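You operate a simulated robot arm through the tools that you are given. There is no shell and no other tool.

Carry out the task below with a simulated robot arm. There is one attempt and no reset: what you move stays moved.

## Task
Fit the flange over the turntable's pin and chalk a circle on it at the card's radius.
Fine: the flange at the table's end; one whole turn; swing the chalk arm aside again.

The check looks at the end state, three seconds after you hand in, the way a careful person would. Anything else that was tipped, shoved, dropped, spilled or broken makes it a failure.

## Robot
A 7-joint arm with a two-finger parallel gripper, fixed in place. Base frame: the origin is on the floor under the middle of its stand, x ahead of it, y to its left, z up; the work surface is at about z = 78. Readings come in cm, rad, newtons and seconds.
It reaches about 137.2 cm from its shoulder. Its first joint turns from -2.601 to 2.601 rad. Payload 3.43 kg.
Tool frame: the origin (TCP) lies between the finger pads and is the grasp point; the fingertips stand 3 cm ahead of it; z points along the fingers, y is the line along which they close. The gripper opens to 9.4 cm. The fingers are 2.8 cm wide and 1 cm thick; the gripper's body (5 by 9.6 cm) begins 5.5 cm behind the TCP.
Orientation is told as [roll, pitch, yaw] about the base's x, y, z axes, in that order, counted from this pose: with the fingers straight down and closing along the base's y, the tool's x points along the base's -x, its y along +y and its z along -z.

## Interface
- The arm moves only by the tool play_rows. Its arguments are lists of equal length, an entry for each row: "delta_pos": the shift along the base's x, y, z in cm, a list of three; "dr": the turn, a rotation vector about the base's x, y, z in rad, a list of three; "gripper": the closure, from 0 (fully open) to 1 (shut). In form: {"delta_pos": [[x, y, z], ...], "dr": [[rx, ry, rz], ...], "gripper": [gripper, ...]}. A call has 1 to 20 rows; each row is the pose to reach, as a shift and turn from the pose commanded when the call began. A row lasts 0.2 s, in which the tool goes at most 5 cm and 0.15 rad; a call with a longer step from one row to the next is refused whole, and so is a gripper value outside its range. A pose out of reach is approached as far as the arm can. The call stops where the force on the tool passes 50 N (or 10 N more than at its start, if that is more) or the arm is blocked; 0.2 s more then pass. The fingers move at their own pace (about 4.5 cm/s each) and stop on an object; they squeeze with about 41 N. The grip force told is the motor's: it shows also when the fingers shut on nothing. Time passes only in rows, and 0.2 s behind the last, so rows that repeat a pose let the fingers close. It gives the time, the measured TCP pose, the force on the tool (base axes), the opening and the grip force at its end, in the units of the frame above (readings bear some noise), with the torque about the TCP (base axes, N m) and any sound that the robot's microphone picked up.
- Cameras (640 x 400 px; columns grow to the right, rows downward): "scene" is fixed at [39.92, 64.88, 138.37]; the picture's right is [-0.93, 0.38, 0.00], its down [-0.30, -0.74, -0.61] and it looks along [-0.23, -0.56, 0.79] (base axes); focal length 214 px, centre (320, 200). "wrist" rides on the gripper at [7.6, 1.4, -10.2] in the tool frame; the picture's right is [-0.18, 0.98, 0.00], its down [-0.75, -0.14, -0.64] and it looks along [-0.63, -0.12, 0.77] (tool axes); focal length 243 px, centre (320, 200). There is no depth. A picture from a camera that has moved, and an enlarged one, comes with that camera's place and axes in the base frame and with its lens.
- camera(camera): a new picture of that camera. It takes no simulated time.
- close_up(camera, box): a new picture of the part [left, top, right, bottom] of that camera's present view, enlarged. It takes no simulated time.
- sign_off(): hands the job in; it is judged then, once.

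Places have to be worked out from the pictures, the camera data and where the tool is seen. Open the gripper and draw the arm clear of the work before you hand the job in, unless the task says otherwise.

The tools are called after "Request:" as a command line: name --argument value ..., lists and objects as JSON in quotes. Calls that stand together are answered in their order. play_rows: Moves the arm, as the interface text tells. Its arguments: {"type":"object","properties":{"delta_pos":{"type":"array"},"dr":{"type":"array"},"gripper":{"type":"array"}},"required":["delta_pos","dr","gripper"]} The other tools are called the same way: camera (camera) takes a picture; close_up (camera, box) takes an enlarged picture of a part of a camera's view; sign_off () hands the job in.

At the start:

```text
time_s: 0.0
eef_pos: [10.17, 98.28, 117.95]
ee_rot: [0.001, -0.001, 0.001]
force: [-0.3, 0.5, -0.3]
wrist_torque: [0.0, -0.01, 0.0]
gripper_width: 9.39
finger_force: 0.0
```

scene: 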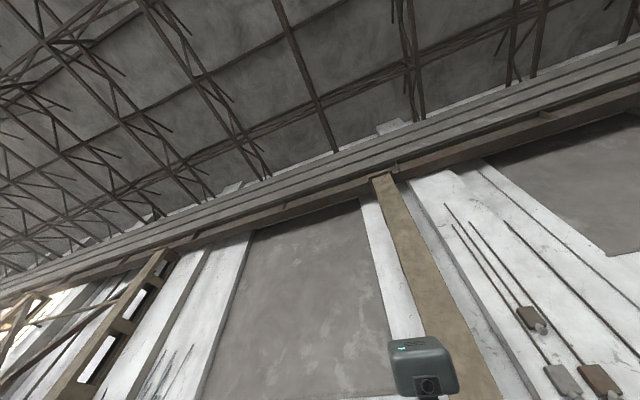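
wrist: 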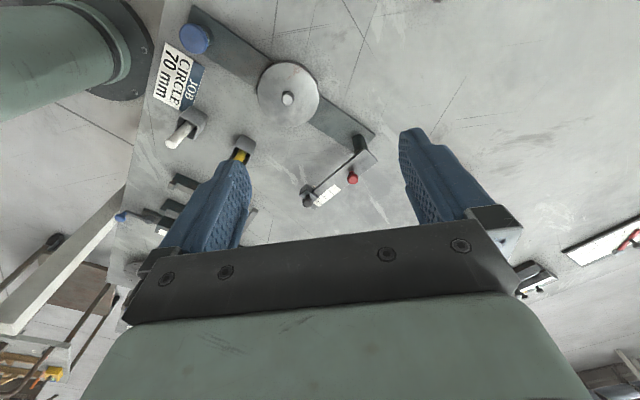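

The scene camera is aimed at the roof, so the wrist camera has to serve. I look at the wrist view enlarged to identify the turntable, flange, card and chalk arm.

Request:
close_up --camera "wrist" --box '[100, 0, 420, 200]'

Request:
close_up --camera "wrist" --box '[140, 0, 300, 100]'

Request:
close_up --camera "wrist" --box '[260, 110, 420, 210]'

Request:
close_up --camera "wrist" --box '[100, 90, 260, 250]'

```text
2.00 times, centred on (260, 100) of wrist
camera zoom: at [2.54, 99.62, 128.2], right [0.18, 0.98, 0.0], down [0.75, -0.14, 0.64], along [0.63, -0.12, -0.77], focal length 485 px, centre (440, 400)
```

zoom: 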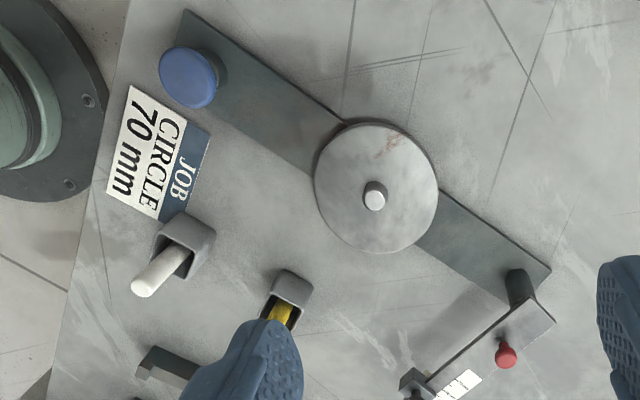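

```text
4.00 times, centred on (220, 50) of wrist
camera zoom: at [2.54, 99.62, 128.2], right [0.18, 0.98, 0.0], down [0.75, -0.14, 0.64], along [0.63, -0.12, -0.77], focal length 970 px, centre (720, 800)
```

zoom: 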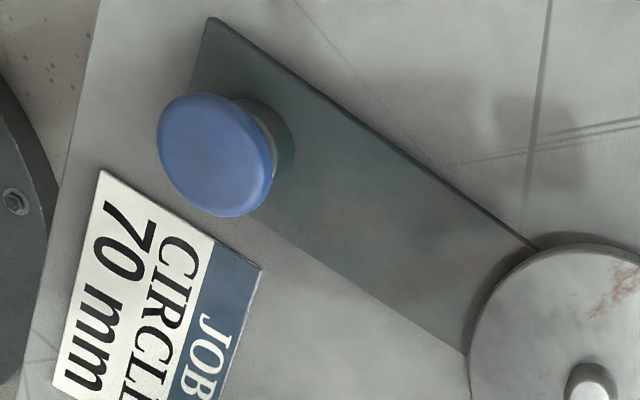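

```text
4.00 times, centred on (340, 160) of wrist
camera zoom: at [2.54, 99.62, 128.2], right [0.18, 0.98, 0.0], down [0.75, -0.14, 0.64], along [0.63, -0.12, -0.77], focal length 970 px, centre (240, 360)
```

zoom: 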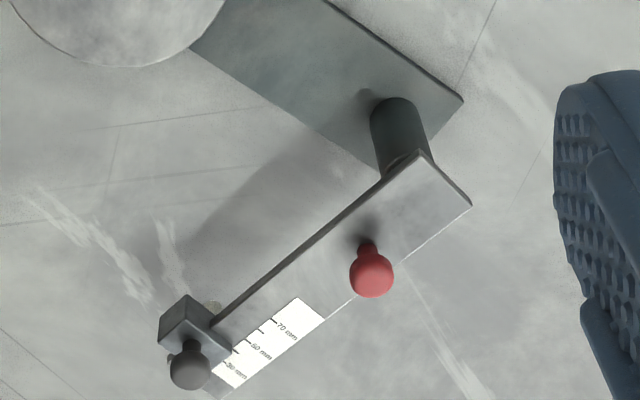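

```text
2.50 times, centred on (180, 170) of wrist
camera zoom: at [2.54, 99.62, 128.2], right [0.18, 0.98, 0.0], down [0.75, -0.14, 0.64], along [0.63, -0.12, -0.77], focal length 606 px, centre (670, 275)
```

zoom: 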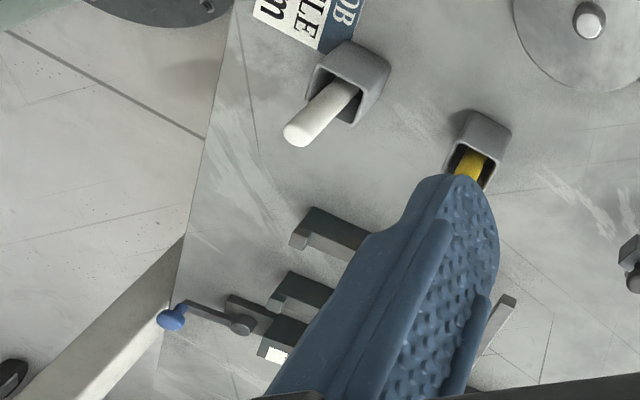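

The rig shows: turntable with pin near (15, 91), chalk-arm post near (25, 103), arm with slider near (35, 91), a card reading "CIRCLE 70 mm", and chalk/yellow items in holders. I raise the tool to see more of the table and find the flange.

Request:
play_rows --delta_pos '[[0, 0, 4], [0, 0, 8], [0, 0, 12], [0, 0, 16], [0, 0, 20], [0, 0, 20]]' --dr '[[0, 0, 0], [0, 0, 0], [0, 0, 0], [0, 0, 0], [0, 0, 0], [0, 0, 0]]' --gripper '[0, 0, 0, 0, 0, 0]'

Request:
camera --camera "wrist"

Request:
camera --camera "scene"

```text
time_s: 1.4
eef_pos: [10.07, 100.12, 135.13]
ee_rot: [0.069, -0.004, -0.001]
force: [-0.1, 0.3, -0.6]
wrist_torque: [-0.01, -0.03, 0.02]
gripper_width: 9.39
finger_force: 0.0
out of reach, approached as far as the arm can: row 3, 4, 5, 6
```

```text
taken
camera wrist: at [2.47, 100.71, 145.39], right [0.18, 0.98, 0.07], down [0.75, -0.19, 0.63], along [0.63, -0.06, -0.77], focal length 243 px, centre (320, 200)
```

wrist: 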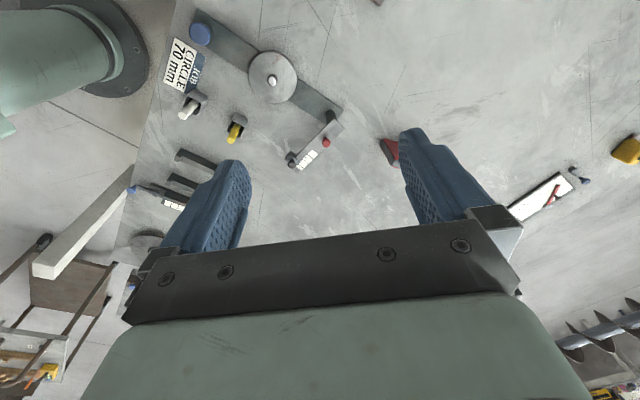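

```text
taken
```

scene: 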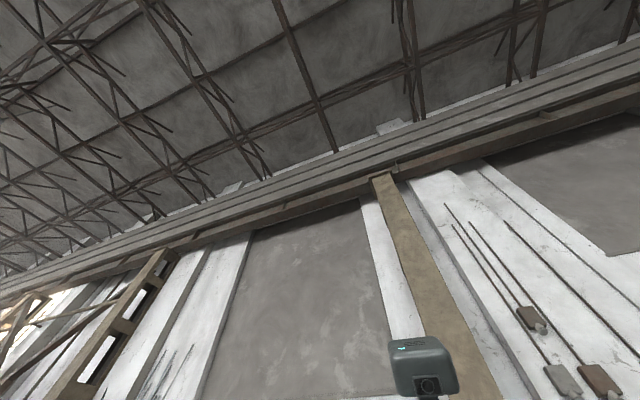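

The arm hit its reach limit going up. I come back in towards the base and turn the wrist camera toward +y to see the far part of the table.

Request:
play_rows --delta_pos '[[0, -4, -2], [0, -8, -4], [0, -12, -6], [0, -16, -8], [0, -20, -8], [0, -24, -8], [0, -28, -8], [0, -32, -8], [0, -32, -8], [0, -32, -8], [0, -32, -8]]' --dr '[[0, 0, 0.14], [0, 0, 0.28], [0, 0, 0.42], [0, 0, 0.56], [0, 0, 0.7], [0, 0, 0.84], [0, 0, 0.98], [0, 0, 1.12], [0, 0, 1.26], [0, 0, 1.4], [0, 0, 1.4]]' --gripper '[0, 0, 0, 0, 0, 0, 0, 0, 0, 0, 0]'

Request:
camera --camera "wrist"

```text
time_s: 3.4
eef_pos: [10.02, 71.78, 121.73]
ee_rot: [0.098, -0.075, 1.217]
force: [-22.5, 6.5, -0.6]
wrist_torque: [-0.61, -2.69, -2.21]
gripper_width: 9.41
finger_force: 0.0
out of reach, approached as far as the arm can: row 4, 5, 6, 7, 8, 9, 10
stopped in row 10: the force on the tool passed its limit at 99 N (the readings are from after the stop); the commanded pose is now the measured one
```

```text
taken
camera wrist: at [6.7, 64.01, 131.39], right [-0.86, 0.51, 0.11], down [0.44, 0.59, 0.68], along [0.28, 0.63, -0.73], focal length 243 px, centre (320, 200)
```

wrist: 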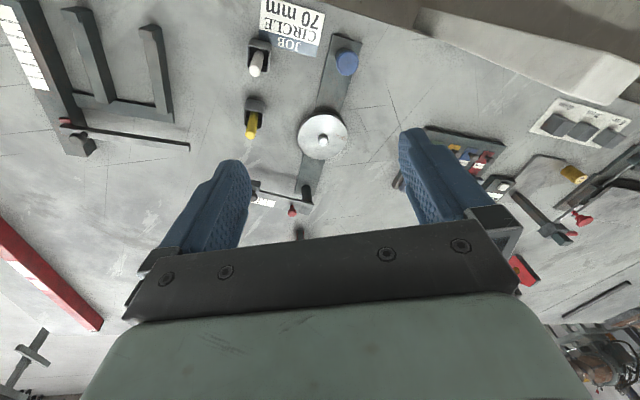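

Something was touched: force -22 N in x near the wrist camera/hand. I check both cameras before moving any further.

Request:
camera --camera "scene"

Request:
close_up --camera "wrist" --box '[0, 0, 320, 200]'

Request:
close_up --camera "wrist" --box '[320, 0, 640, 200]'

Request:
close_up --camera "wrist" --box '[480, 200, 640, 300]'

```text
taken
```

scene: 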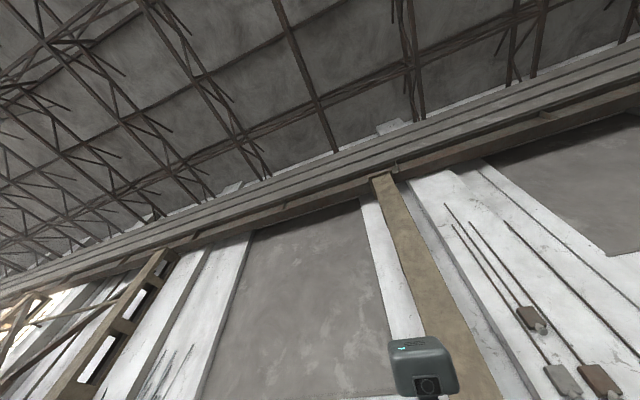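

```text
2.00 times, centred on (160, 100) of wrist
camera zoom: at [6.7, 64.01, 131.39], right [-0.86, 0.51, 0.11], down [0.44, 0.59, 0.68], along [0.28, 0.63, -0.73], focal length 485 px, centre (640, 400)
```

zoom: 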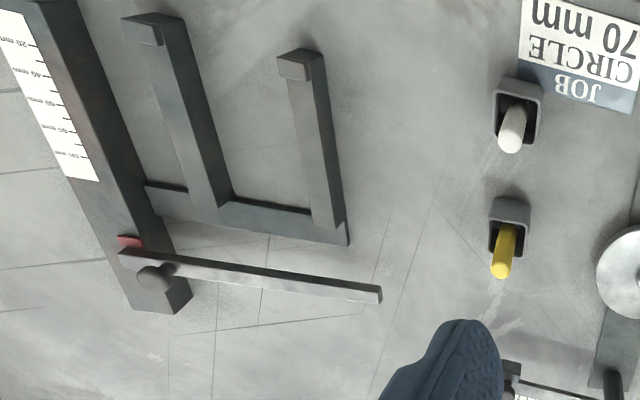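

```text
2.00 times, centred on (480, 100) of wrist
camera zoom: at [6.7, 64.01, 131.39], right [-0.86, 0.51, 0.11], down [0.44, 0.59, 0.68], along [0.28, 0.63, -0.73], focal length 485 px, centre (0, 400)
```

zoom: 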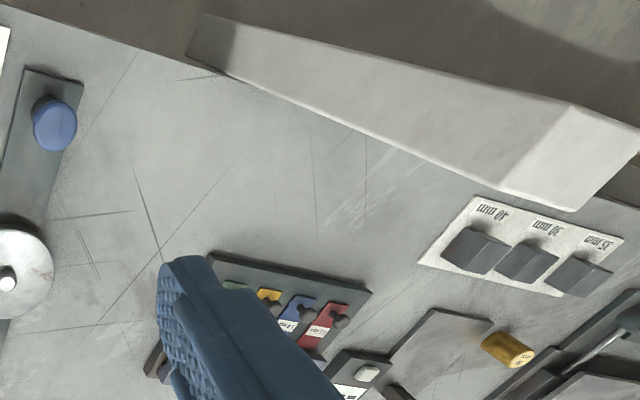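

```text
4.00 times, centred on (560, 250) of wrist
camera zoom: at [6.7, 64.01, 131.39], right [-0.86, 0.51, 0.11], down [0.44, 0.59, 0.68], along [0.28, 0.63, -0.73], focal length 970 px, centre (-640, 0)
```

zoom: 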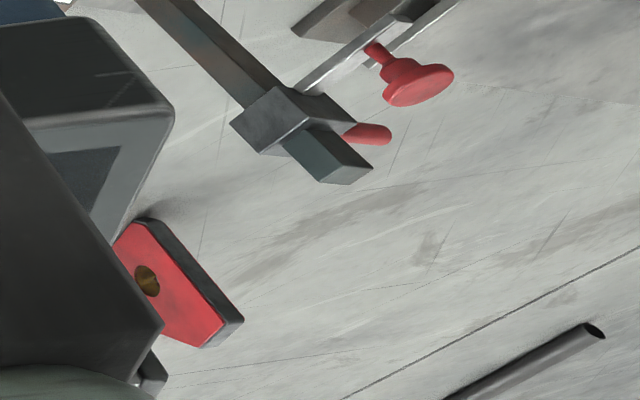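

The scene camera shows nothing changed; the torque points to contact at the wrist camera, probably with the robot's own forearm. I turn back the yaw and move outward to free it.

Request:
play_rows --delta_pos '[[0, 0, 0], [0, 0, 0], [0, 0, 0], [0, 0, 0], [0, 0, 0], [0, 0, 0]]' --dr '[[0, 0, -0.12], [0, 0, -0.24], [0, 0, -0.36], [0, 0, -0.48], [0, 0, -0.6], [0, 0, -0.6]]' --gripper '[0, 0, 0, 0, 0, 0]'

Request:
camera --camera "wrist"

```text
time_s: 4.8
eef_pos: [10.03, 71.67, 121.69]
ee_rot: [0.095, -0.075, 0.619]
force: [-0.5, 0.3, -0.4]
wrist_torque: [0.0, -0.05, 0.04]
gripper_width: 9.41
finger_force: 0.0
```

```text
taken
camera wrist: at [2.94, 67.16, 131.38], right [-0.42, 0.9, 0.11], down [0.69, 0.24, 0.68], along [0.58, 0.36, -0.73], focal length 243 px, centre (320, 200)
```

wrist: 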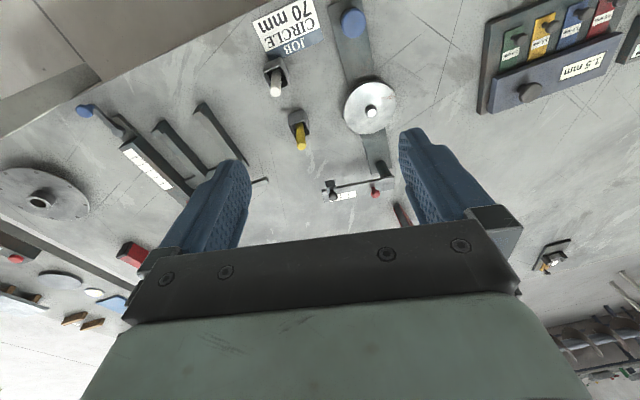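

The arm is free again and I now see the flange (disc with raised hub and bore) at the left, near (66, 26). I level the tool, draw in and swing toward it for a closer view.

Request:
play_rows --delta_pos '[[0, -4, -1], [0, -8, -2], [0, -12, -3], [3, -14, -4], [7, -16, -5], [11, -18, -6], [15, -20, -6], [19, -22.5, -6], [23, -25, -6], [27, -28, -6], [30, -31, -6], [33, -34, -6], [33, -34, -6]]' --dr '[[-0.03, 0, -0.08], [-0.06, 0, -0.16], [-0.09, 0.003, -0.24], [-0.12, 0.006, -0.32], [-0.12, 0.006, -0.4], [-0.12, 0.006, -0.48], [-0.12, 0.006, -0.56], [-0.12, 0.006, -0.64], [-0.12, 0.006, -0.72], [-0.12, 0.006, -0.8], [-0.12, 0.006, -0.88], [-0.12, 0.006, -0.92], [-0.12, 0.006, -0.92]]' --gripper '[0, 0, 0, 0, 0, 0, 0, 0, 0, 0, 0, 0, 0]'

Request:
camera --camera "wrist"

```text
time_s: 7.6
eef_pos: [45.44, 40.06, 110.09]
ee_rot: [0.022, -0.072, -0.293]
force: [-0.1, 0.0, -0.2]
wrist_torque: [0.02, -0.02, -0.01]
gripper_width: 9.38
finger_force: 0.2
out of reach, approached as far as the arm can: row 1, 2, 3, 4, 5, 6, 7, 8, 9, 10, 11, 12, 13
```

```text
taken
camera wrist: at [37.73, 43.6, 119.66], right [0.46, 0.89, 0.03], down [0.63, -0.35, 0.69], along [0.63, -0.3, -0.72], focal length 243 px, centre (320, 200)
```

wrist: 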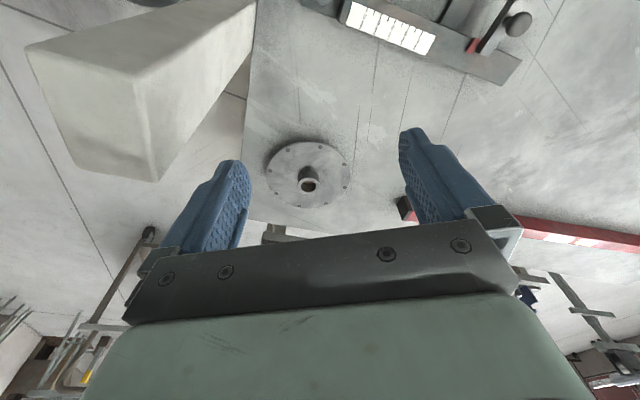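

The flange is clearly at the table corner around (66, 27), hub up with a bore; a post stands just off the table edge near (37, 27). I enlarge the flange and post.

Request:
close_up --camera "wrist" --box '[240, 120, 400, 220]'

Request:
close_up --camera "wrist" --box '[0, 0, 320, 200]'

Request:
close_up --camera "wrist" --box '[320, 0, 560, 150]'

```text
4.00 times, centred on (320, 170) of wrist
camera zoom: at [37.73, 43.6, 119.66], right [0.46, 0.89, 0.03], down [0.63, -0.35, 0.69], along [0.63, -0.3, -0.72], focal length 970 px, centre (320, 320)
```

zoom: 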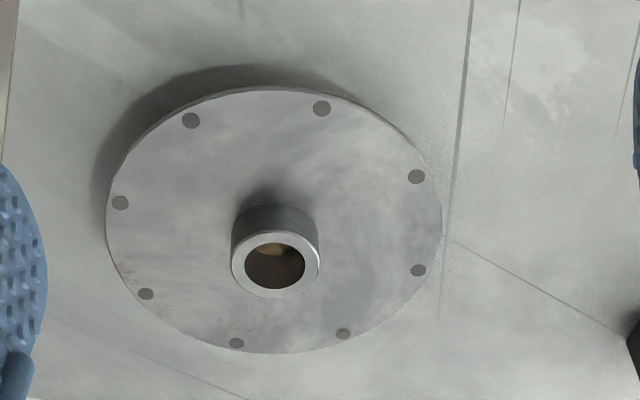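

```text
2.00 times, centred on (160, 100) of wrist
camera zoom: at [37.73, 43.6, 119.66], right [0.46, 0.89, 0.03], down [0.63, -0.35, 0.69], along [0.63, -0.3, -0.72], focal length 485 px, centre (640, 400)
```

zoom: 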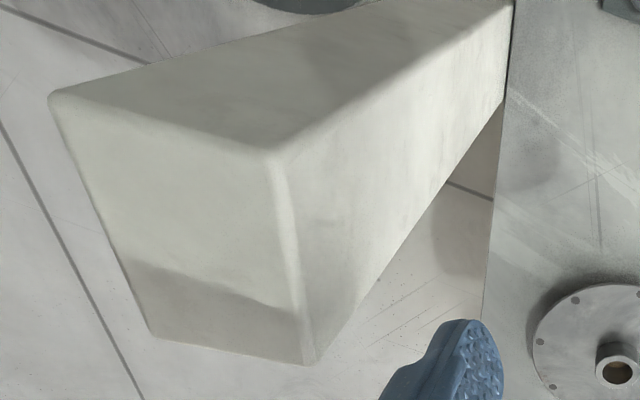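

```text
2.67 times, centred on (440, 75) of wrist
camera zoom: at [37.73, 43.6, 119.66], right [0.46, 0.89, 0.03], down [0.63, -0.35, 0.69], along [0.63, -0.3, -0.72], focal length 647 px, centre (0, 533)
```

zoom: 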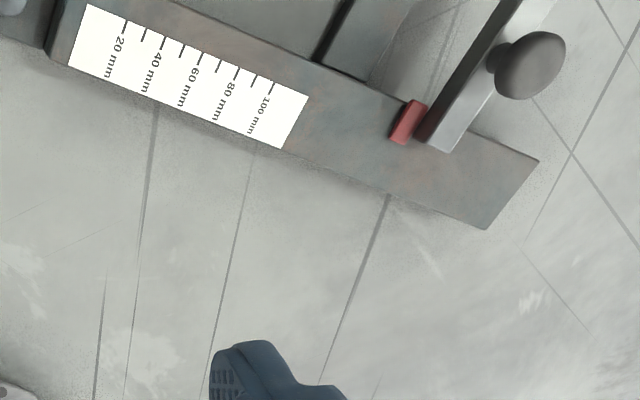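

Flange: disc ~18 cm across, hub ~4.5 cm wide and ~3 cm tall, centre near (66.3, 27.5). Before grasping I want a close view of the turntable and chalk arm, so I retrace toward it at lower height.

Request:
play_rows --delta_pos '[[-3, 3, -2], [-6, 6, -4], [-9, 10, -6], [-12, 14, -8], [-15, 18, -8], [-18, 22, -8], [-21, 26, -8], [-24, 30, -8], [-27, 34, -8], [-30, 38, -8], [-33, 42, -8], [-33, 45, -8], [-33, 45, -8]]' --dr '[[0, 0, 0.05], [0, 0, 0.1], [0, 0, 0.15], [0, 0, 0.2], [0, 0, 0.25], [0, 0, 0.3], [0, 0, 0.3], [0, 0, 0.3], [0, 0, 0.3], [0, 0, 0.3], [0, 0, 0.3], [0, 0, 0.3], [0, 0, 0.3]]' --gripper '[0, 0, 0, 0, 0, 0, 0, 0, 0, 0, 0, 0, 0]'

Request:
camera --camera "wrist"

```text
refused: row 3 steps farther than a row can; nothing moved
```

```text
taken
camera wrist: at [37.73, 43.6, 119.66], right [0.46, 0.89, 0.03], down [0.63, -0.35, 0.69], along [0.63, -0.3, -0.72], focal length 243 px, centre (320, 200)
```

wrist: 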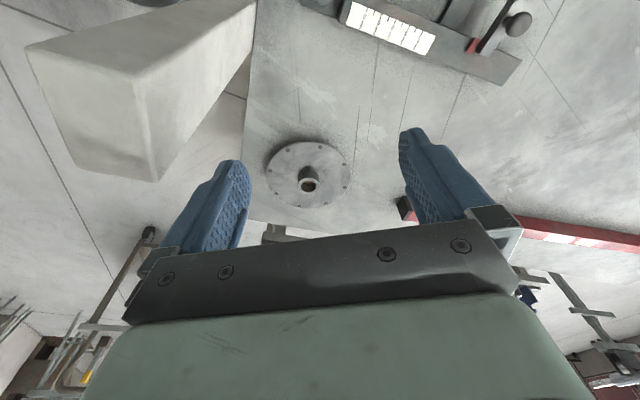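

A step was too long; I reissue with steps under 5 cm.

Request:
play_rows --delta_pos '[[-2.5, 3, -2], [-5, 6, -4], [-7.5, 9, -6], [-10, 12.5, -8], [-13, 16, -8], [-16, 19.5, -8], [-19, 23, -8], [-22, 26.5, -8], [-25, 30, -8], [-28, 33.5, -8], [-31, 37, -8], [-33, 41, -8], [-33, 45, -8], [-33, 45, -8]]' --dr '[[0, 0, 0.05], [0, 0, 0.1], [0, 0, 0.15], [0, 0, 0.2], [0, 0, 0.25], [0, 0, 0.3], [0, 0, 0.3], [0, 0, 0.3], [0, 0, 0.3], [0, 0, 0.3], [0, 0, 0.3], [0, 0, 0.3], [0, 0, 0.3], [0, 0, 0.3]]' --gripper '[0, 0, 0, 0, 0, 0, 0, 0, 0, 0, 0, 0, 0, 0]'

Request:
camera --camera "wrist"

```text
time_s: 10.6
eef_pos: [12.5, 85.06, 101.96]
ee_rot: [-0.017, -0.049, 0.007]
force: [0.1, 0.2, 0.3]
wrist_torque: [0.03, -0.02, 0.0]
gripper_width: 9.36
finger_force: 0.0
```

```text
taken
camera wrist: at [4.54, 86.48, 111.76], right [0.18, 0.98, -0.01], down [0.72, -0.13, 0.68], along [0.67, -0.13, -0.73], focal length 243 px, centre (320, 200)
```

wrist: 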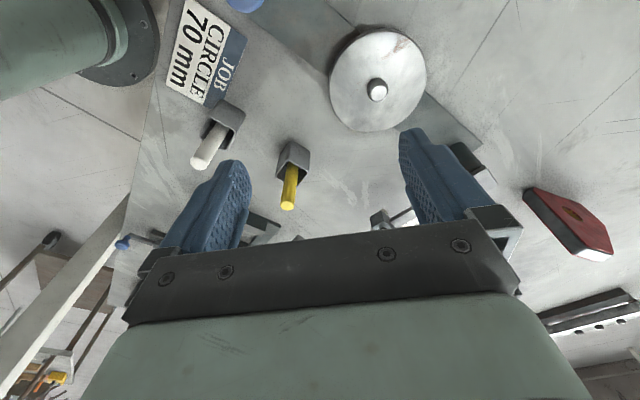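

Arrived over the rig; commanded pose follows the measured one. I level the tool and shift to (30, 96) to look down on the chalk arm closely.

Request:
play_rows --delta_pos '[[4, 2.5, 1], [8, 5, 2], [12, 7.5, 3], [16, 9, 3], [19, 10, 3], [19, 10, 3]]' --dr '[[0.017, 0.049, -0.007], [0.017, 0.049, -0.007], [0.017, 0.049, -0.007], [0.017, 0.049, -0.007], [0.017, 0.049, -0.007], [0.017, 0.049, -0.007]]' --gripper '[0, 0, 0, 0, 0, 0]'

Request:
camera --camera "wrist"

Request:
close_up --camera "wrist" --box '[160, 0, 480, 200]'

```text
time_s: 12.0
eef_pos: [31.52, 94.95, 105.22]
ee_rot: [0.0, -0.001, -0.002]
force: [-0.4, 0.3, -0.1]
wrist_torque: [0.02, -0.02, -0.01]
gripper_width: 9.42
finger_force: 0.1
```

```text
taken
camera wrist: at [23.91, 96.22, 115.41], right [0.18, 0.98, 0.0], down [0.75, -0.14, 0.64], along [0.63, -0.12, -0.77], focal length 243 px, centre (320, 200)
```

wrist: 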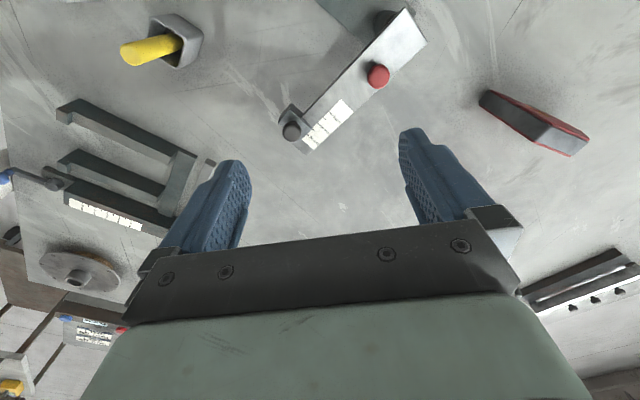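

```text
2.00 times, centred on (320, 100) of wrist
camera zoom: at [23.91, 96.22, 115.41], right [0.18, 0.98, 0.0], down [0.75, -0.14, 0.64], along [0.63, -0.12, -0.77], focal length 485 px, centre (320, 400)
```

zoom: 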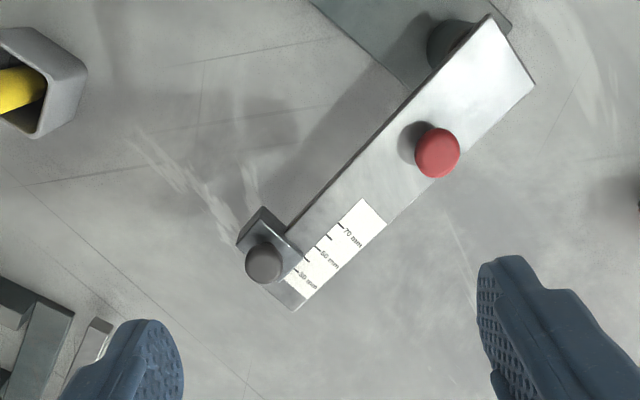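

Request:
close_up --camera "wrist" --box '[260, 80, 380, 155]'

Request:
close_up --camera "wrist" --box '[340, 0, 460, 75]'

Request:
close_up --camera "wrist" --box '[100, 0, 260, 100]'

Request:
close_up --camera "wrist" --box '[470, 70, 630, 170]'

```text
5.33 times, centred on (320, 118) of wrist
camera zoom: at [23.91, 96.22, 115.41], right [0.18, 0.98, 0.0], down [0.75, -0.14, 0.64], along [0.63, -0.12, -0.77], focal length 1294 px, centre (320, 640)
```

zoom: 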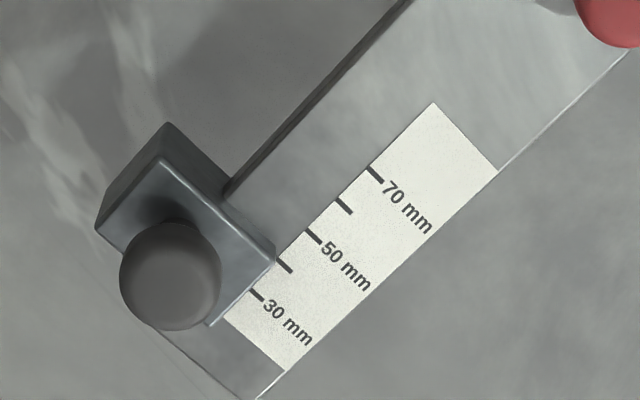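

```text
5.33 times, centred on (400, 38) of wrist
camera zoom: at [23.91, 96.22, 115.41], right [0.18, 0.98, 0.0], down [0.75, -0.14, 0.64], along [0.63, -0.12, -0.77], focal length 1294 px, centre (-107, 1067)
```

zoom: 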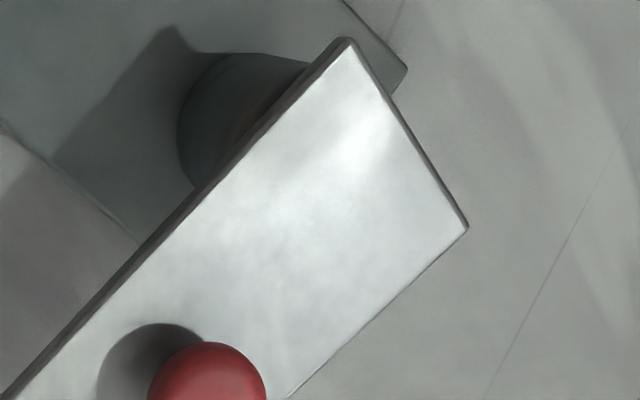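

```text
4.00 times, centred on (180, 50) of wrist
camera zoom: at [23.91, 96.22, 115.41], right [0.18, 0.98, 0.0], down [0.75, -0.14, 0.64], along [0.63, -0.12, -0.77], focal length 970 px, centre (880, 800)
```

zoom: 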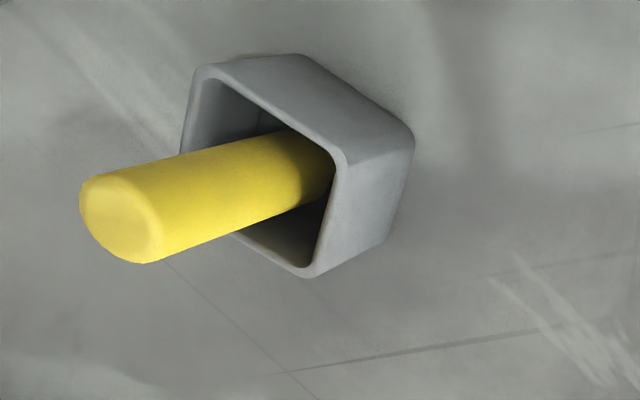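

```text
4.00 times, centred on (550, 120) of wrist
camera zoom: at [23.91, 96.22, 115.41], right [0.18, 0.98, 0.0], down [0.75, -0.14, 0.64], along [0.63, -0.12, -0.77], focal length 970 px, centre (-600, 520)
```

zoom: 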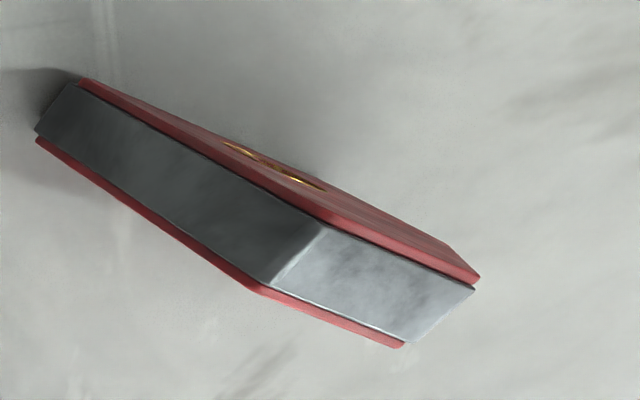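

The scale on the arm reads 30-70 mm with 70 nearest the post; the slider now sits around 40. I tilt the tool and back off to -x for a low oblique view, to see what is under the slider and how the arm sits relative to the turntable.

Request:
play_rows --delta_pos '[[-4.5, 0, 0], [-9, 0, -1], [-13.5, 0.5, -3], [-17.5, 1, -5], [-20, 1, -7], [-20, 1, -7]]' --dr '[[0, -0.1, 0], [0, -0.2, 0], [0, -0.3, 0], [0, -0.4, 0], [0, -0.5, 0], [0, -0.5, 0]]' --gripper '[0, 0, 0, 0, 0, 0]'

Request:
camera --camera "wrist"

```text
time_s: 13.4
eef_pos: [11.33, 95.87, 97.75]
ee_rot: [0.003, -0.502, -0.002]
force: [1.3, 0.1, 0.2]
wrist_torque: [0.01, 0.0, -0.03]
gripper_width: 9.4
finger_force: 0.0
```

```text
taken
camera wrist: at [-0.34, 97.31, 103.06], right [0.16, 0.98, 0.09], down [0.35, -0.14, 0.93], along [0.92, -0.12, -0.37], focal length 243 px, centre (320, 200)
```

wrist: 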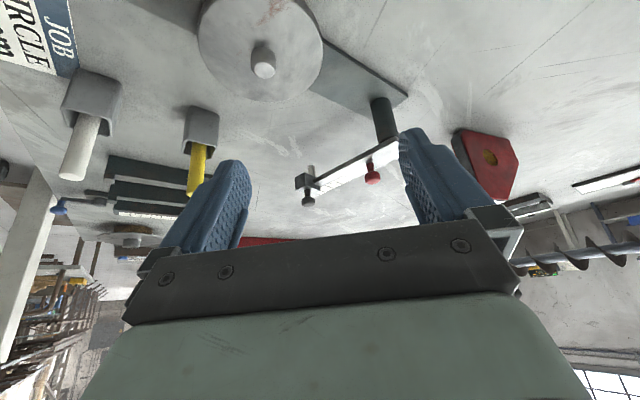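

Request:
close_up --camera "wrist" --box '[280, 80, 440, 220]'

Request:
close_up --camera "wrist" --box '[280, 150, 360, 220]'

Request:
close_up --camera "wrist" --box '[190, 0, 410, 130]'

Request:
close_up --camera "wrist" --box '[0, 60, 240, 210]'

```text
2.86 times, centred on (360, 150) of wrist
camera zoom: at [-0.34, 97.31, 103.06], right [0.16, 0.98, 0.09], down [0.35, -0.14, 0.93], along [0.92, -0.12, -0.37], focal length 693 px, centre (206, 343)
```

zoom: 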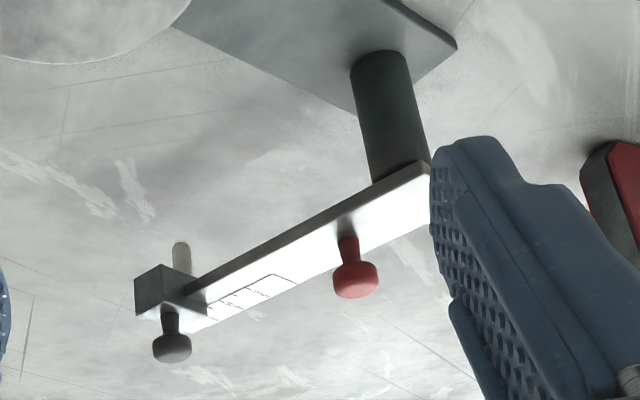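

```text
5.71 times, centred on (320, 185) of wrist
camera zoom: at [-0.34, 97.31, 103.06], right [0.16, 0.98, 0.09], down [0.35, -0.14, 0.93], along [0.92, -0.12, -0.37], focal length 1386 px, centre (320, 286)
```

zoom: 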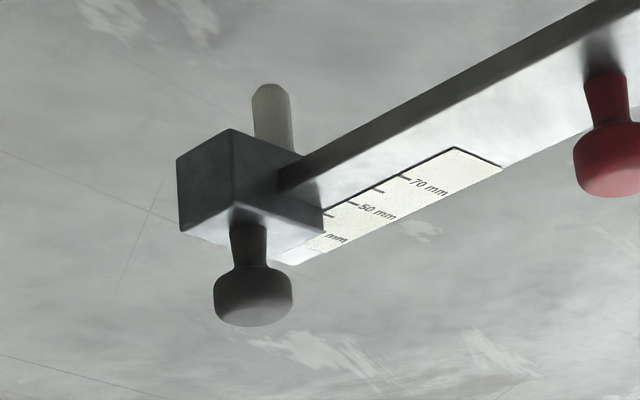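

```text
2.91 times, centred on (300, 65) of wrist
camera zoom: at [-0.34, 97.31, 103.06], right [0.16, 0.98, 0.09], down [0.35, -0.14, 0.93], along [0.92, -0.12, -0.37], focal length 706 px, centre (378, 593)
```

zoom: 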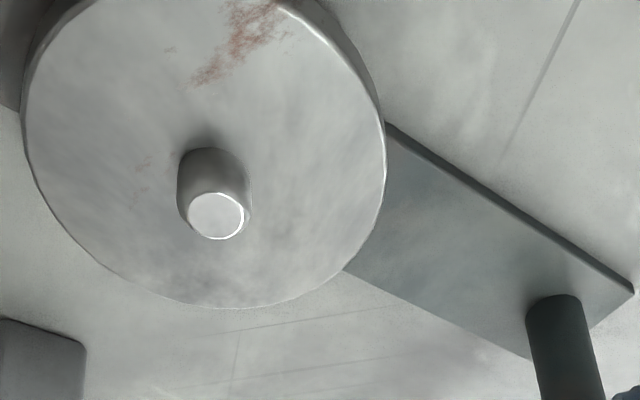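

```text
2.67 times, centred on (120, 135) of wrist
camera zoom: at [-0.34, 97.31, 103.06], right [0.16, 0.98, 0.09], down [0.35, -0.14, 0.93], along [0.92, -0.12, -0.37], focal length 647 px, centre (853, 373)
```

zoom: 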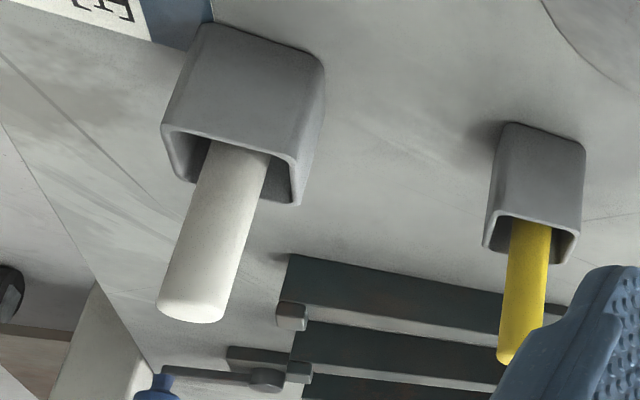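

The low view shows a chalk stub already fixed under the slider, a grey knob on top of it to move it, and a red knob on the arm to swing it. The pin is ~2 cm tall, turntable top at z≈81. Next I inspect the blue knob and the turntable from above and closer.

Request:
play_rows --delta_pos '[[-1, -4, 1], [-2, -8, 1], [-3, -12, 1], [-3, -15, 1], [-3, -15, 1]]' --dr '[[0, 0.1, 0], [0, 0.2, 0], [0, 0.3, 0], [0, 0.4, 0], [0, 0.4, 0]]' --gripper '[0, 0, 0, 0, 0]'

Request:
camera --camera "wrist"

```text
time_s: 14.6
eef_pos: [8.32, 80.91, 98.82]
ee_rot: [-0.001, -0.099, -0.001]
force: [-0.4, 0.1, -0.5]
wrist_torque: [-0.01, -0.02, -0.02]
gripper_width: 9.38
finger_force: 0.2
```

```text
taken
camera wrist: at [-0.32, 82.27, 108.29], right [0.18, 0.98, 0.02], down [0.69, -0.14, 0.71], along [0.7, -0.12, -0.7], focal length 243 px, centre (320, 200)
```

wrist: 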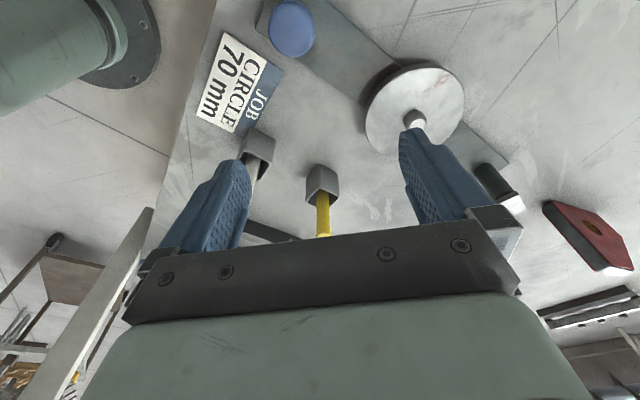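

Request:
close_up --camera "wrist" --box '[200, 0, 360, 100]'

Request:
close_up --camera "wrist" --box '[340, 40, 500, 140]'

```text
4.00 times, centred on (280, 50) of wrist
camera zoom: at [-0.32, 82.27, 108.29], right [0.18, 0.98, 0.02], down [0.69, -0.14, 0.71], along [0.7, -0.12, -0.7], focal length 970 px, centre (480, 800)
```

zoom: 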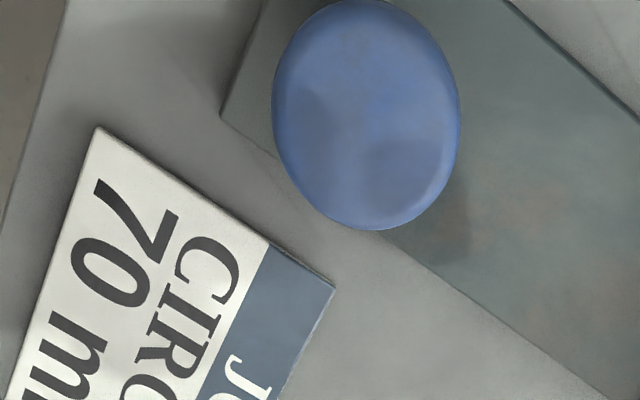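

```text
4.00 times, centred on (420, 90) of wrist
camera zoom: at [-0.32, 82.27, 108.29], right [0.18, 0.98, 0.02], down [0.69, -0.14, 0.71], along [0.7, -0.12, -0.7], focal length 970 px, centre (-80, 640)
```

zoom: 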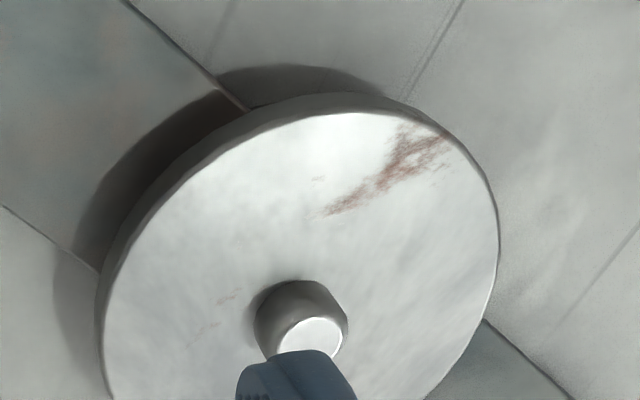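

The blue mushroom knob (cap ≈4.3 cm, centre ≈(3.8, 79.4, 83)) looks like the turntable's drive. I'll hover over it, levelled, and check the alignment with the known projection of the tool axis (u=320).

Request:
play_rows --delta_pos '[[-2, -1, -2], [-4.5, -1.5, -5], [-4.5, -1.5, -8], [-4.5, -1.5, -8]]' --dr '[[0, 0.05, 0], [0, 0.099, 0], [0, 0.099, 0], [0, 0.099, 0]]' --gripper '[0, 0, 0, 0]'

Request:
camera --camera "wrist"

```text
time_s: 15.6
eef_pos: [3.83, 79.21, 90.93]
ee_rot: [0.0, -0.003, -0.003]
force: [-0.1, 0.1, -0.6]
wrist_torque: [0.01, 0.0, 0.0]
gripper_width: 9.41
finger_force: 0.1
```

```text
taken
camera wrist: at [-3.91, 80.72, 101.1], right [0.19, 0.98, 0.0], down [0.75, -0.14, 0.64], along [0.63, -0.12, -0.77], focal length 243 px, centre (320, 200)
```

wrist: 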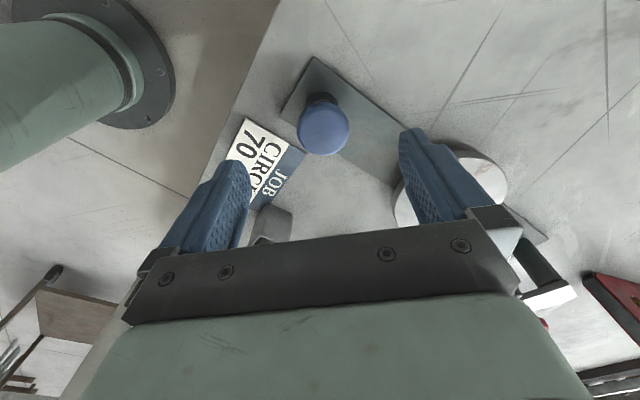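

The knob is centred between the fingers within ~3 mm. I descend so the tips straddle the cap (tips at z≈81), watching force.

Request:
play_rows --delta_pos '[[0, 0.3, -2], [0, 0.3, -4], [0, 0.3, -5.5], [0, 0.3, -6.9], [0, 0.3, -6.9]]' --dr '[[0, 0, 0], [0, 0, 0], [0, 0, 0], [0, 0, 0], [0, 0, 0]]' --gripper '[0, 0, 0, 0, 0]'

Request:
camera --camera "wrist"

```text
time_s: 16.8
eef_pos: [3.85, 79.81, 84.09]
ee_rot: [-0.001, -0.002, -0.002]
force: [0.2, -0.7, 0.2]
wrist_torque: [0.02, 0.0, 0.0]
gripper_width: 9.4
finger_force: 0.2
```

```text
taken
camera wrist: at [-3.76, 81.17, 94.26], right [0.19, 0.98, 0.0], down [0.75, -0.14, 0.64], along [0.63, -0.12, -0.77], focal length 243 px, centre (320, 200)
```

wrist: 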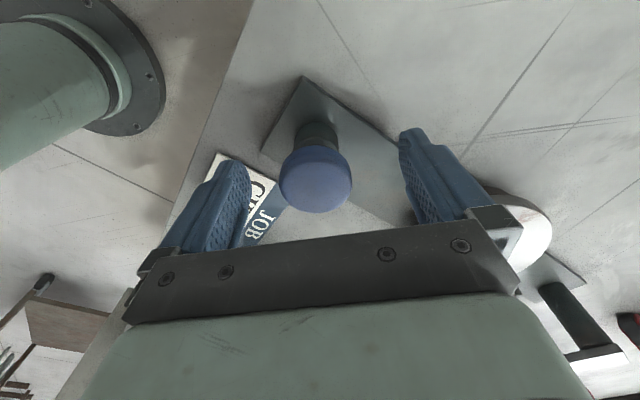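

Knob sits between the pads with its cap at z≈83.4. I close on it and wait for the fingers.

Request:
play_rows --delta_pos '[[0, -0.2, 0], [0, -0.2, 0], [0, -0.2, 0], [0, -0.2, 0], [0, -0.2, 0], [0, -0.2, 0]]' --dr '[[0, 0, 0], [0, 0, 0], [0, 0, 0], [0, 0, 0], [0, 0, 0], [0, 0, 0]]' --gripper '[0.3, 0.7, 1, 1, 1, 1]'

Request:
camera --camera "wrist"

```text
time_s: 18.2
eef_pos: [3.82, 79.57, 84.22]
ee_rot: [-0.001, -0.003, -0.003]
force: [0.2, -3.1, 0.6]
wrist_torque: [-0.11, -0.03, 0.01]
gripper_width: 3.92
finger_force: 45.6
```

```text
taken
camera wrist: at [-3.75, 80.93, 94.3], right [0.19, 0.98, 0.0], down [0.75, -0.14, 0.64], along [0.63, -0.12, -0.77], focal length 243 px, centre (320, 200)
```

wrist: 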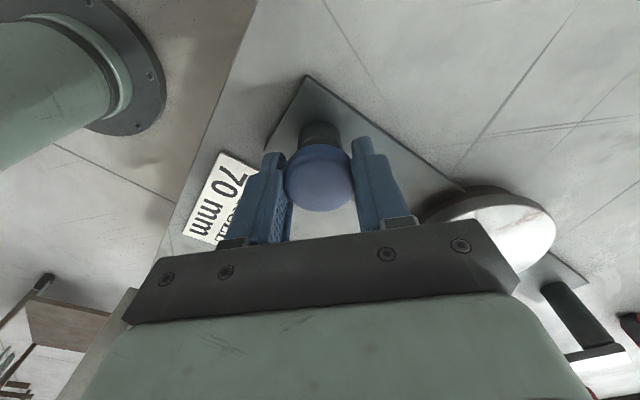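

Gripped at 3.9 cm with only small side force. I take a reference close-up of the turntable's rust mark, then turn the knob about -0.45 rad.

Request:
close_up --camera "wrist" --box '[400, 160, 580, 280]'

Request:
play_rows --delta_pos '[[0, -0.1, 0], [0, -0.1, 0], [0, -0.1, 0], [0, -0.1, 0], [0, -0.1, 0]]' --dr '[[0, 0, -0.12], [0, 0, -0.24], [0, 0, -0.36], [0, 0, -0.45], [0, 0, -0.45]]' --gripper '[1, 1, 1, 1, 1]'

Request:
camera --camera "wrist"

```text
3.33 times, centred on (490, 220) of wrist
camera zoom: at [-3.75, 80.93, 94.3], right [0.19, 0.98, 0.0], down [0.75, -0.14, 0.64], along [0.63, -0.12, -0.77], focal length 809 px, centre (-247, 133)
```

zoom: 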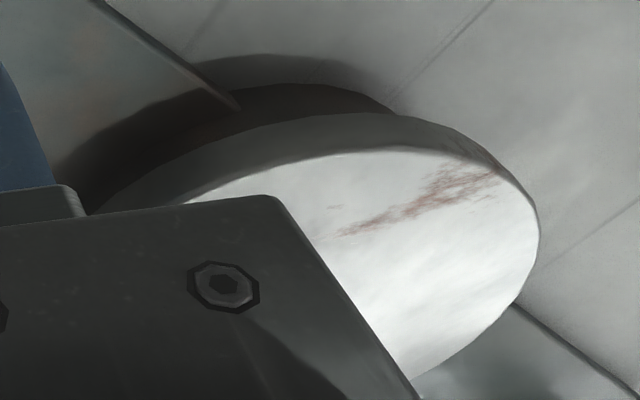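

```text
time_s: 19.4
eef_pos: [4.0, 79.47, 84.04]
ee_rot: [0.0, -0.001, -0.453]
force: [-0.4, 6.3, -4.4]
wrist_torque: [0.09, -0.02, 0.88]
gripper_width: 3.94
finger_force: 45.3
```

```text
taken
camera wrist: at [-2.31, 84.07, 94.35], right [0.59, 0.8, 0.0], down [0.62, -0.46, 0.64], along [0.52, -0.38, -0.77], focal length 243 px, centre (320, 200)
```

wrist: 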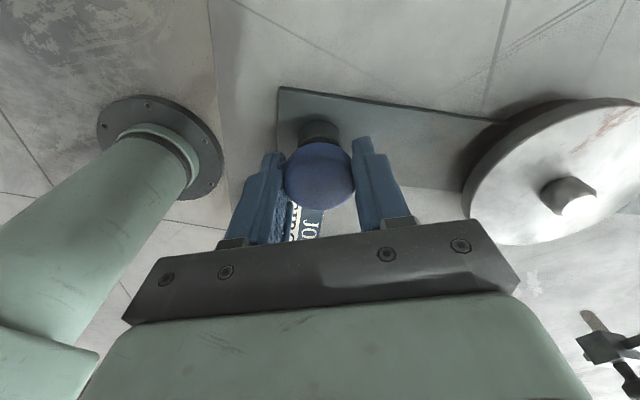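

The knob turned with 0.9 Nm of resistance. I enlarge the turntable to see whether the rust mark moved.

Request:
close_up --camera "wrist" --box '[480, 80, 640, 180]'

```text
4.00 times, centred on (560, 130) of wrist
camera zoom: at [-2.31, 84.07, 94.35], right [0.59, 0.8, 0.0], down [0.62, -0.46, 0.64], along [0.52, -0.38, -0.77], focal length 970 px, centre (-640, 480)
```

zoom: 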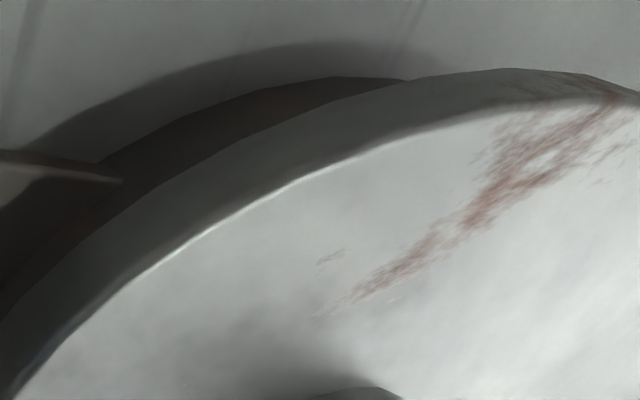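

The rust mark stayed put, so the knob slipped in the fingers (0.88 Nm is the friction limit) or doesn't drive in that sense. I try the opposite sense and compare torque and the mark.

Request:
play_rows --delta_pos '[[0, 0, 0], [0, 0, 0], [0, 0, 0], [0, 0, 0]]' --dr '[[0, 0, 0.12], [0, 0, 0.24], [0, 0, 0.36], [0, 0, 0.45]]' --gripper '[1, 1, 1, 1]'

Request:
close_up --camera "wrist" --box '[400, 160, 580, 280]'

```text
time_s: 20.4
eef_pos: [3.93, 79.5, 84.08]
ee_rot: [0.001, -0.001, 0.001]
force: [0.8, 16.4, 5.4]
wrist_torque: [0.12, 0.46, 0.0]
gripper_width: 3.92
finger_force: 45.2
```

```text
3.33 times, centred on (490, 220) of wrist
camera zoom: at [-3.69, 80.89, 94.36], right [0.18, 0.98, 0.0], down [0.75, -0.14, 0.64], along [0.63, -0.12, -0.77], focal length 809 px, centre (-247, 133)
```

zoom: 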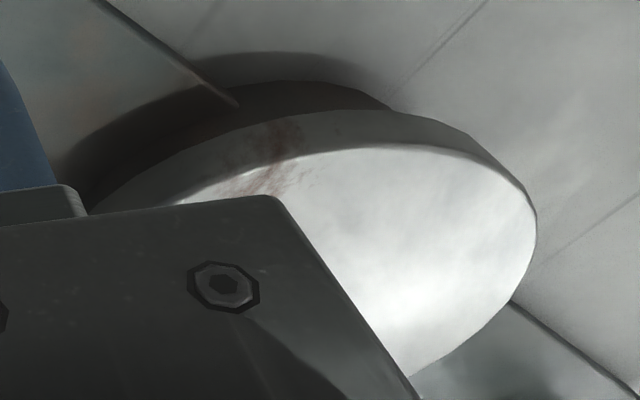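

Now the turntable moved: the rust mark went ~50° ccw for 0.45 rad of knob, so the knob drives only counter-clockwise and seems geared up about 2:1. I turn another +0.3 rad to check the ratio and take pictures.

Request:
play_rows --delta_pos '[[0, 0, 0], [0, 0, 0], [0, 0, 0], [0, 0, 0]]' --dr '[[0, 0, 0.1], [0, 0, 0.2], [0, 0, 0.3], [0, 0, 0.3]]' --gripper '[1, 1, 1, 1]'

Request:
camera --camera "wrist"

Request:
close_up --camera "wrist" --box '[360, 180, 580, 300]'

```text
time_s: 21.4
eef_pos: [3.89, 79.62, 84.05]
ee_rot: [0.005, -0.002, 0.3]
force: [4.4, 22.4, 10.6]
wrist_torque: [-0.17, 0.48, 0.0]
gripper_width: 3.93
finger_force: 44.7
```

```text
taken
camera wrist: at [-3.78, 78.57, 94.35], right [-0.11, 0.99, 0.0], down [0.76, 0.09, 0.64], along [0.64, 0.08, -0.77], focal length 243 px, centre (320, 200)
```

wrist: 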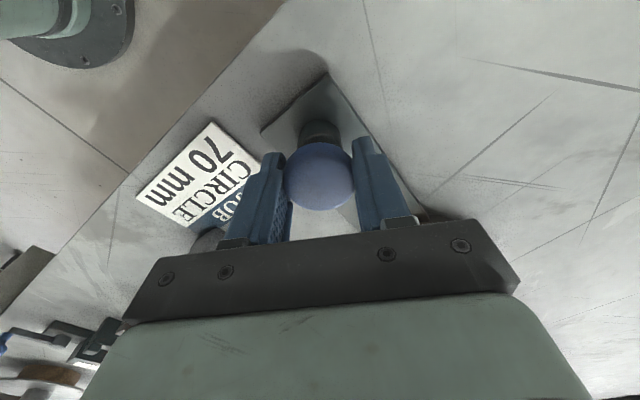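

```text
2.91 times, centred on (470, 240) of wrist
camera zoom: at [-3.78, 78.57, 94.35], right [-0.11, 0.99, 0.0], down [0.76, 0.09, 0.64], along [0.64, 0.08, -0.77], focal length 706 px, centre (-116, 84)
```

zoom: 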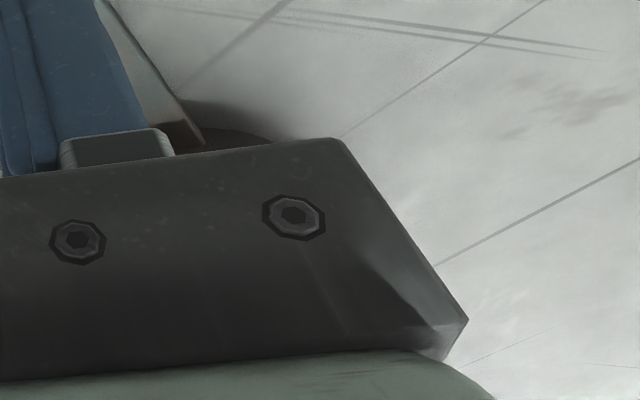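

The turntable is out of view here and side force builds up (22 N), so I release the knob and lift to check the turntable's mark from above.

Request:
play_rows --delta_pos '[[0, 0, 0], [0, 0, 0], [0, 0, 0], [0, 0, 0], [0, 0, 4], [0, 0, 8]]' --dr '[[0, 0, 0], [0, 0, 0], [0, 0, 0], [0, 0, 0], [0, 0, 0], [0, 0, 0]]' --gripper '[0.5, 0.3, 0.1, 0, 0, 0]'

Request:
play_rows --delta_pos '[[0, 3, 3], [0, 6, 6], [0, 6, 8], [0, 6, 8]]' --dr '[[0, 0, -0.1], [0, 0, -0.2], [0, 0, -0.3], [0, 0, -0.3]]' --gripper '[0, 0, 0, 0]'

Request:
camera --camera "wrist"

```text
time_s: 22.8
eef_pos: [3.91, 79.56, 92.18]
ee_rot: [0.0, 0.0, 0.298]
force: [-0.4, 0.1, 0.0]
wrist_torque: [0.0, -0.02, 0.01]
gripper_width: 9.41
finger_force: 0.0
```

```text
time_s: 23.8
eef_pos: [4.12, 85.53, 100.1]
ee_rot: [0.001, -0.001, -0.004]
force: [-0.1, 0.1, 0.4]
wrist_torque: [-0.01, 0.02, 0.04]
gripper_width: 9.39
finger_force: 0.0
```

```text
taken
camera wrist: at [-3.6, 86.83, 110.3], right [0.19, 0.98, 0.0], down [0.75, -0.14, 0.64], along [0.63, -0.12, -0.77], focal length 243 px, centre (320, 200)
```

wrist: 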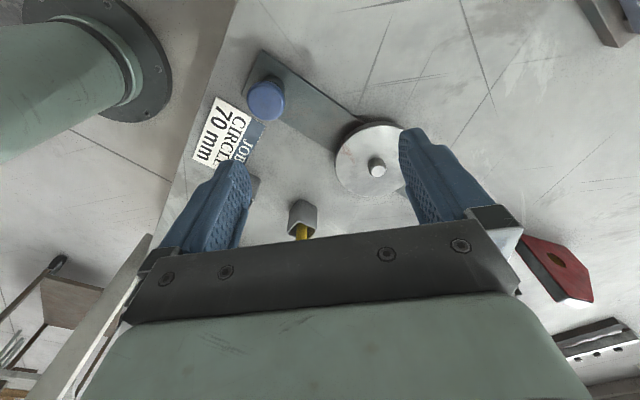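

Request:
close_up --camera "wrist" --box '[310, 100, 438, 180]'

Request:
close_up --camera "wrist" --box '[210, 40, 370, 140]'

```text
5.00 times, centred on (374, 140) of wrist
camera zoom: at [-3.6, 86.83, 110.3], right [0.19, 0.98, 0.0], down [0.75, -0.14, 0.64], along [0.63, -0.12, -0.77], focal length 1213 px, centre (50, 500)
```

zoom: 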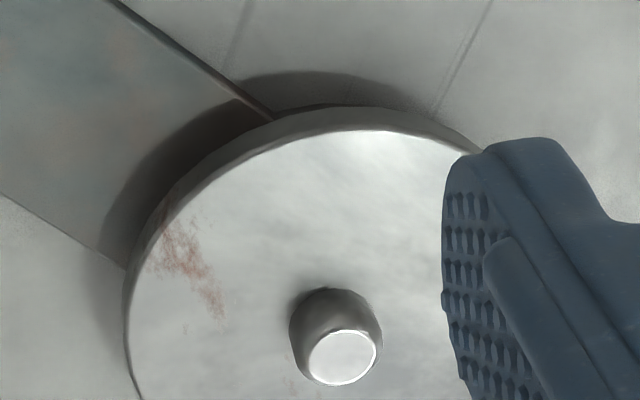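

```text
4.00 times, centred on (290, 90) of wrist
camera zoom: at [-3.6, 86.83, 110.3], right [0.19, 0.98, 0.0], down [0.75, -0.14, 0.64], along [0.63, -0.12, -0.77], focal length 970 px, centre (440, 640)
```

zoom: 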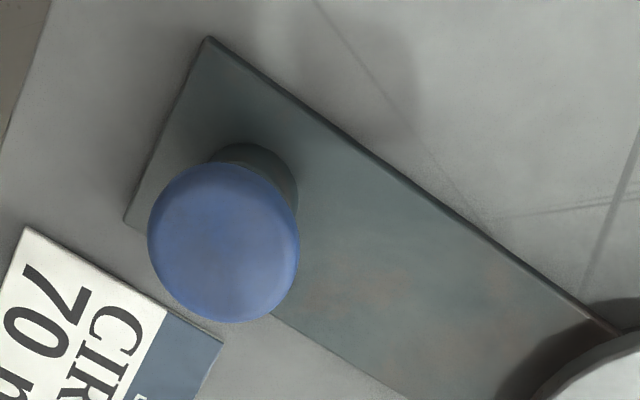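

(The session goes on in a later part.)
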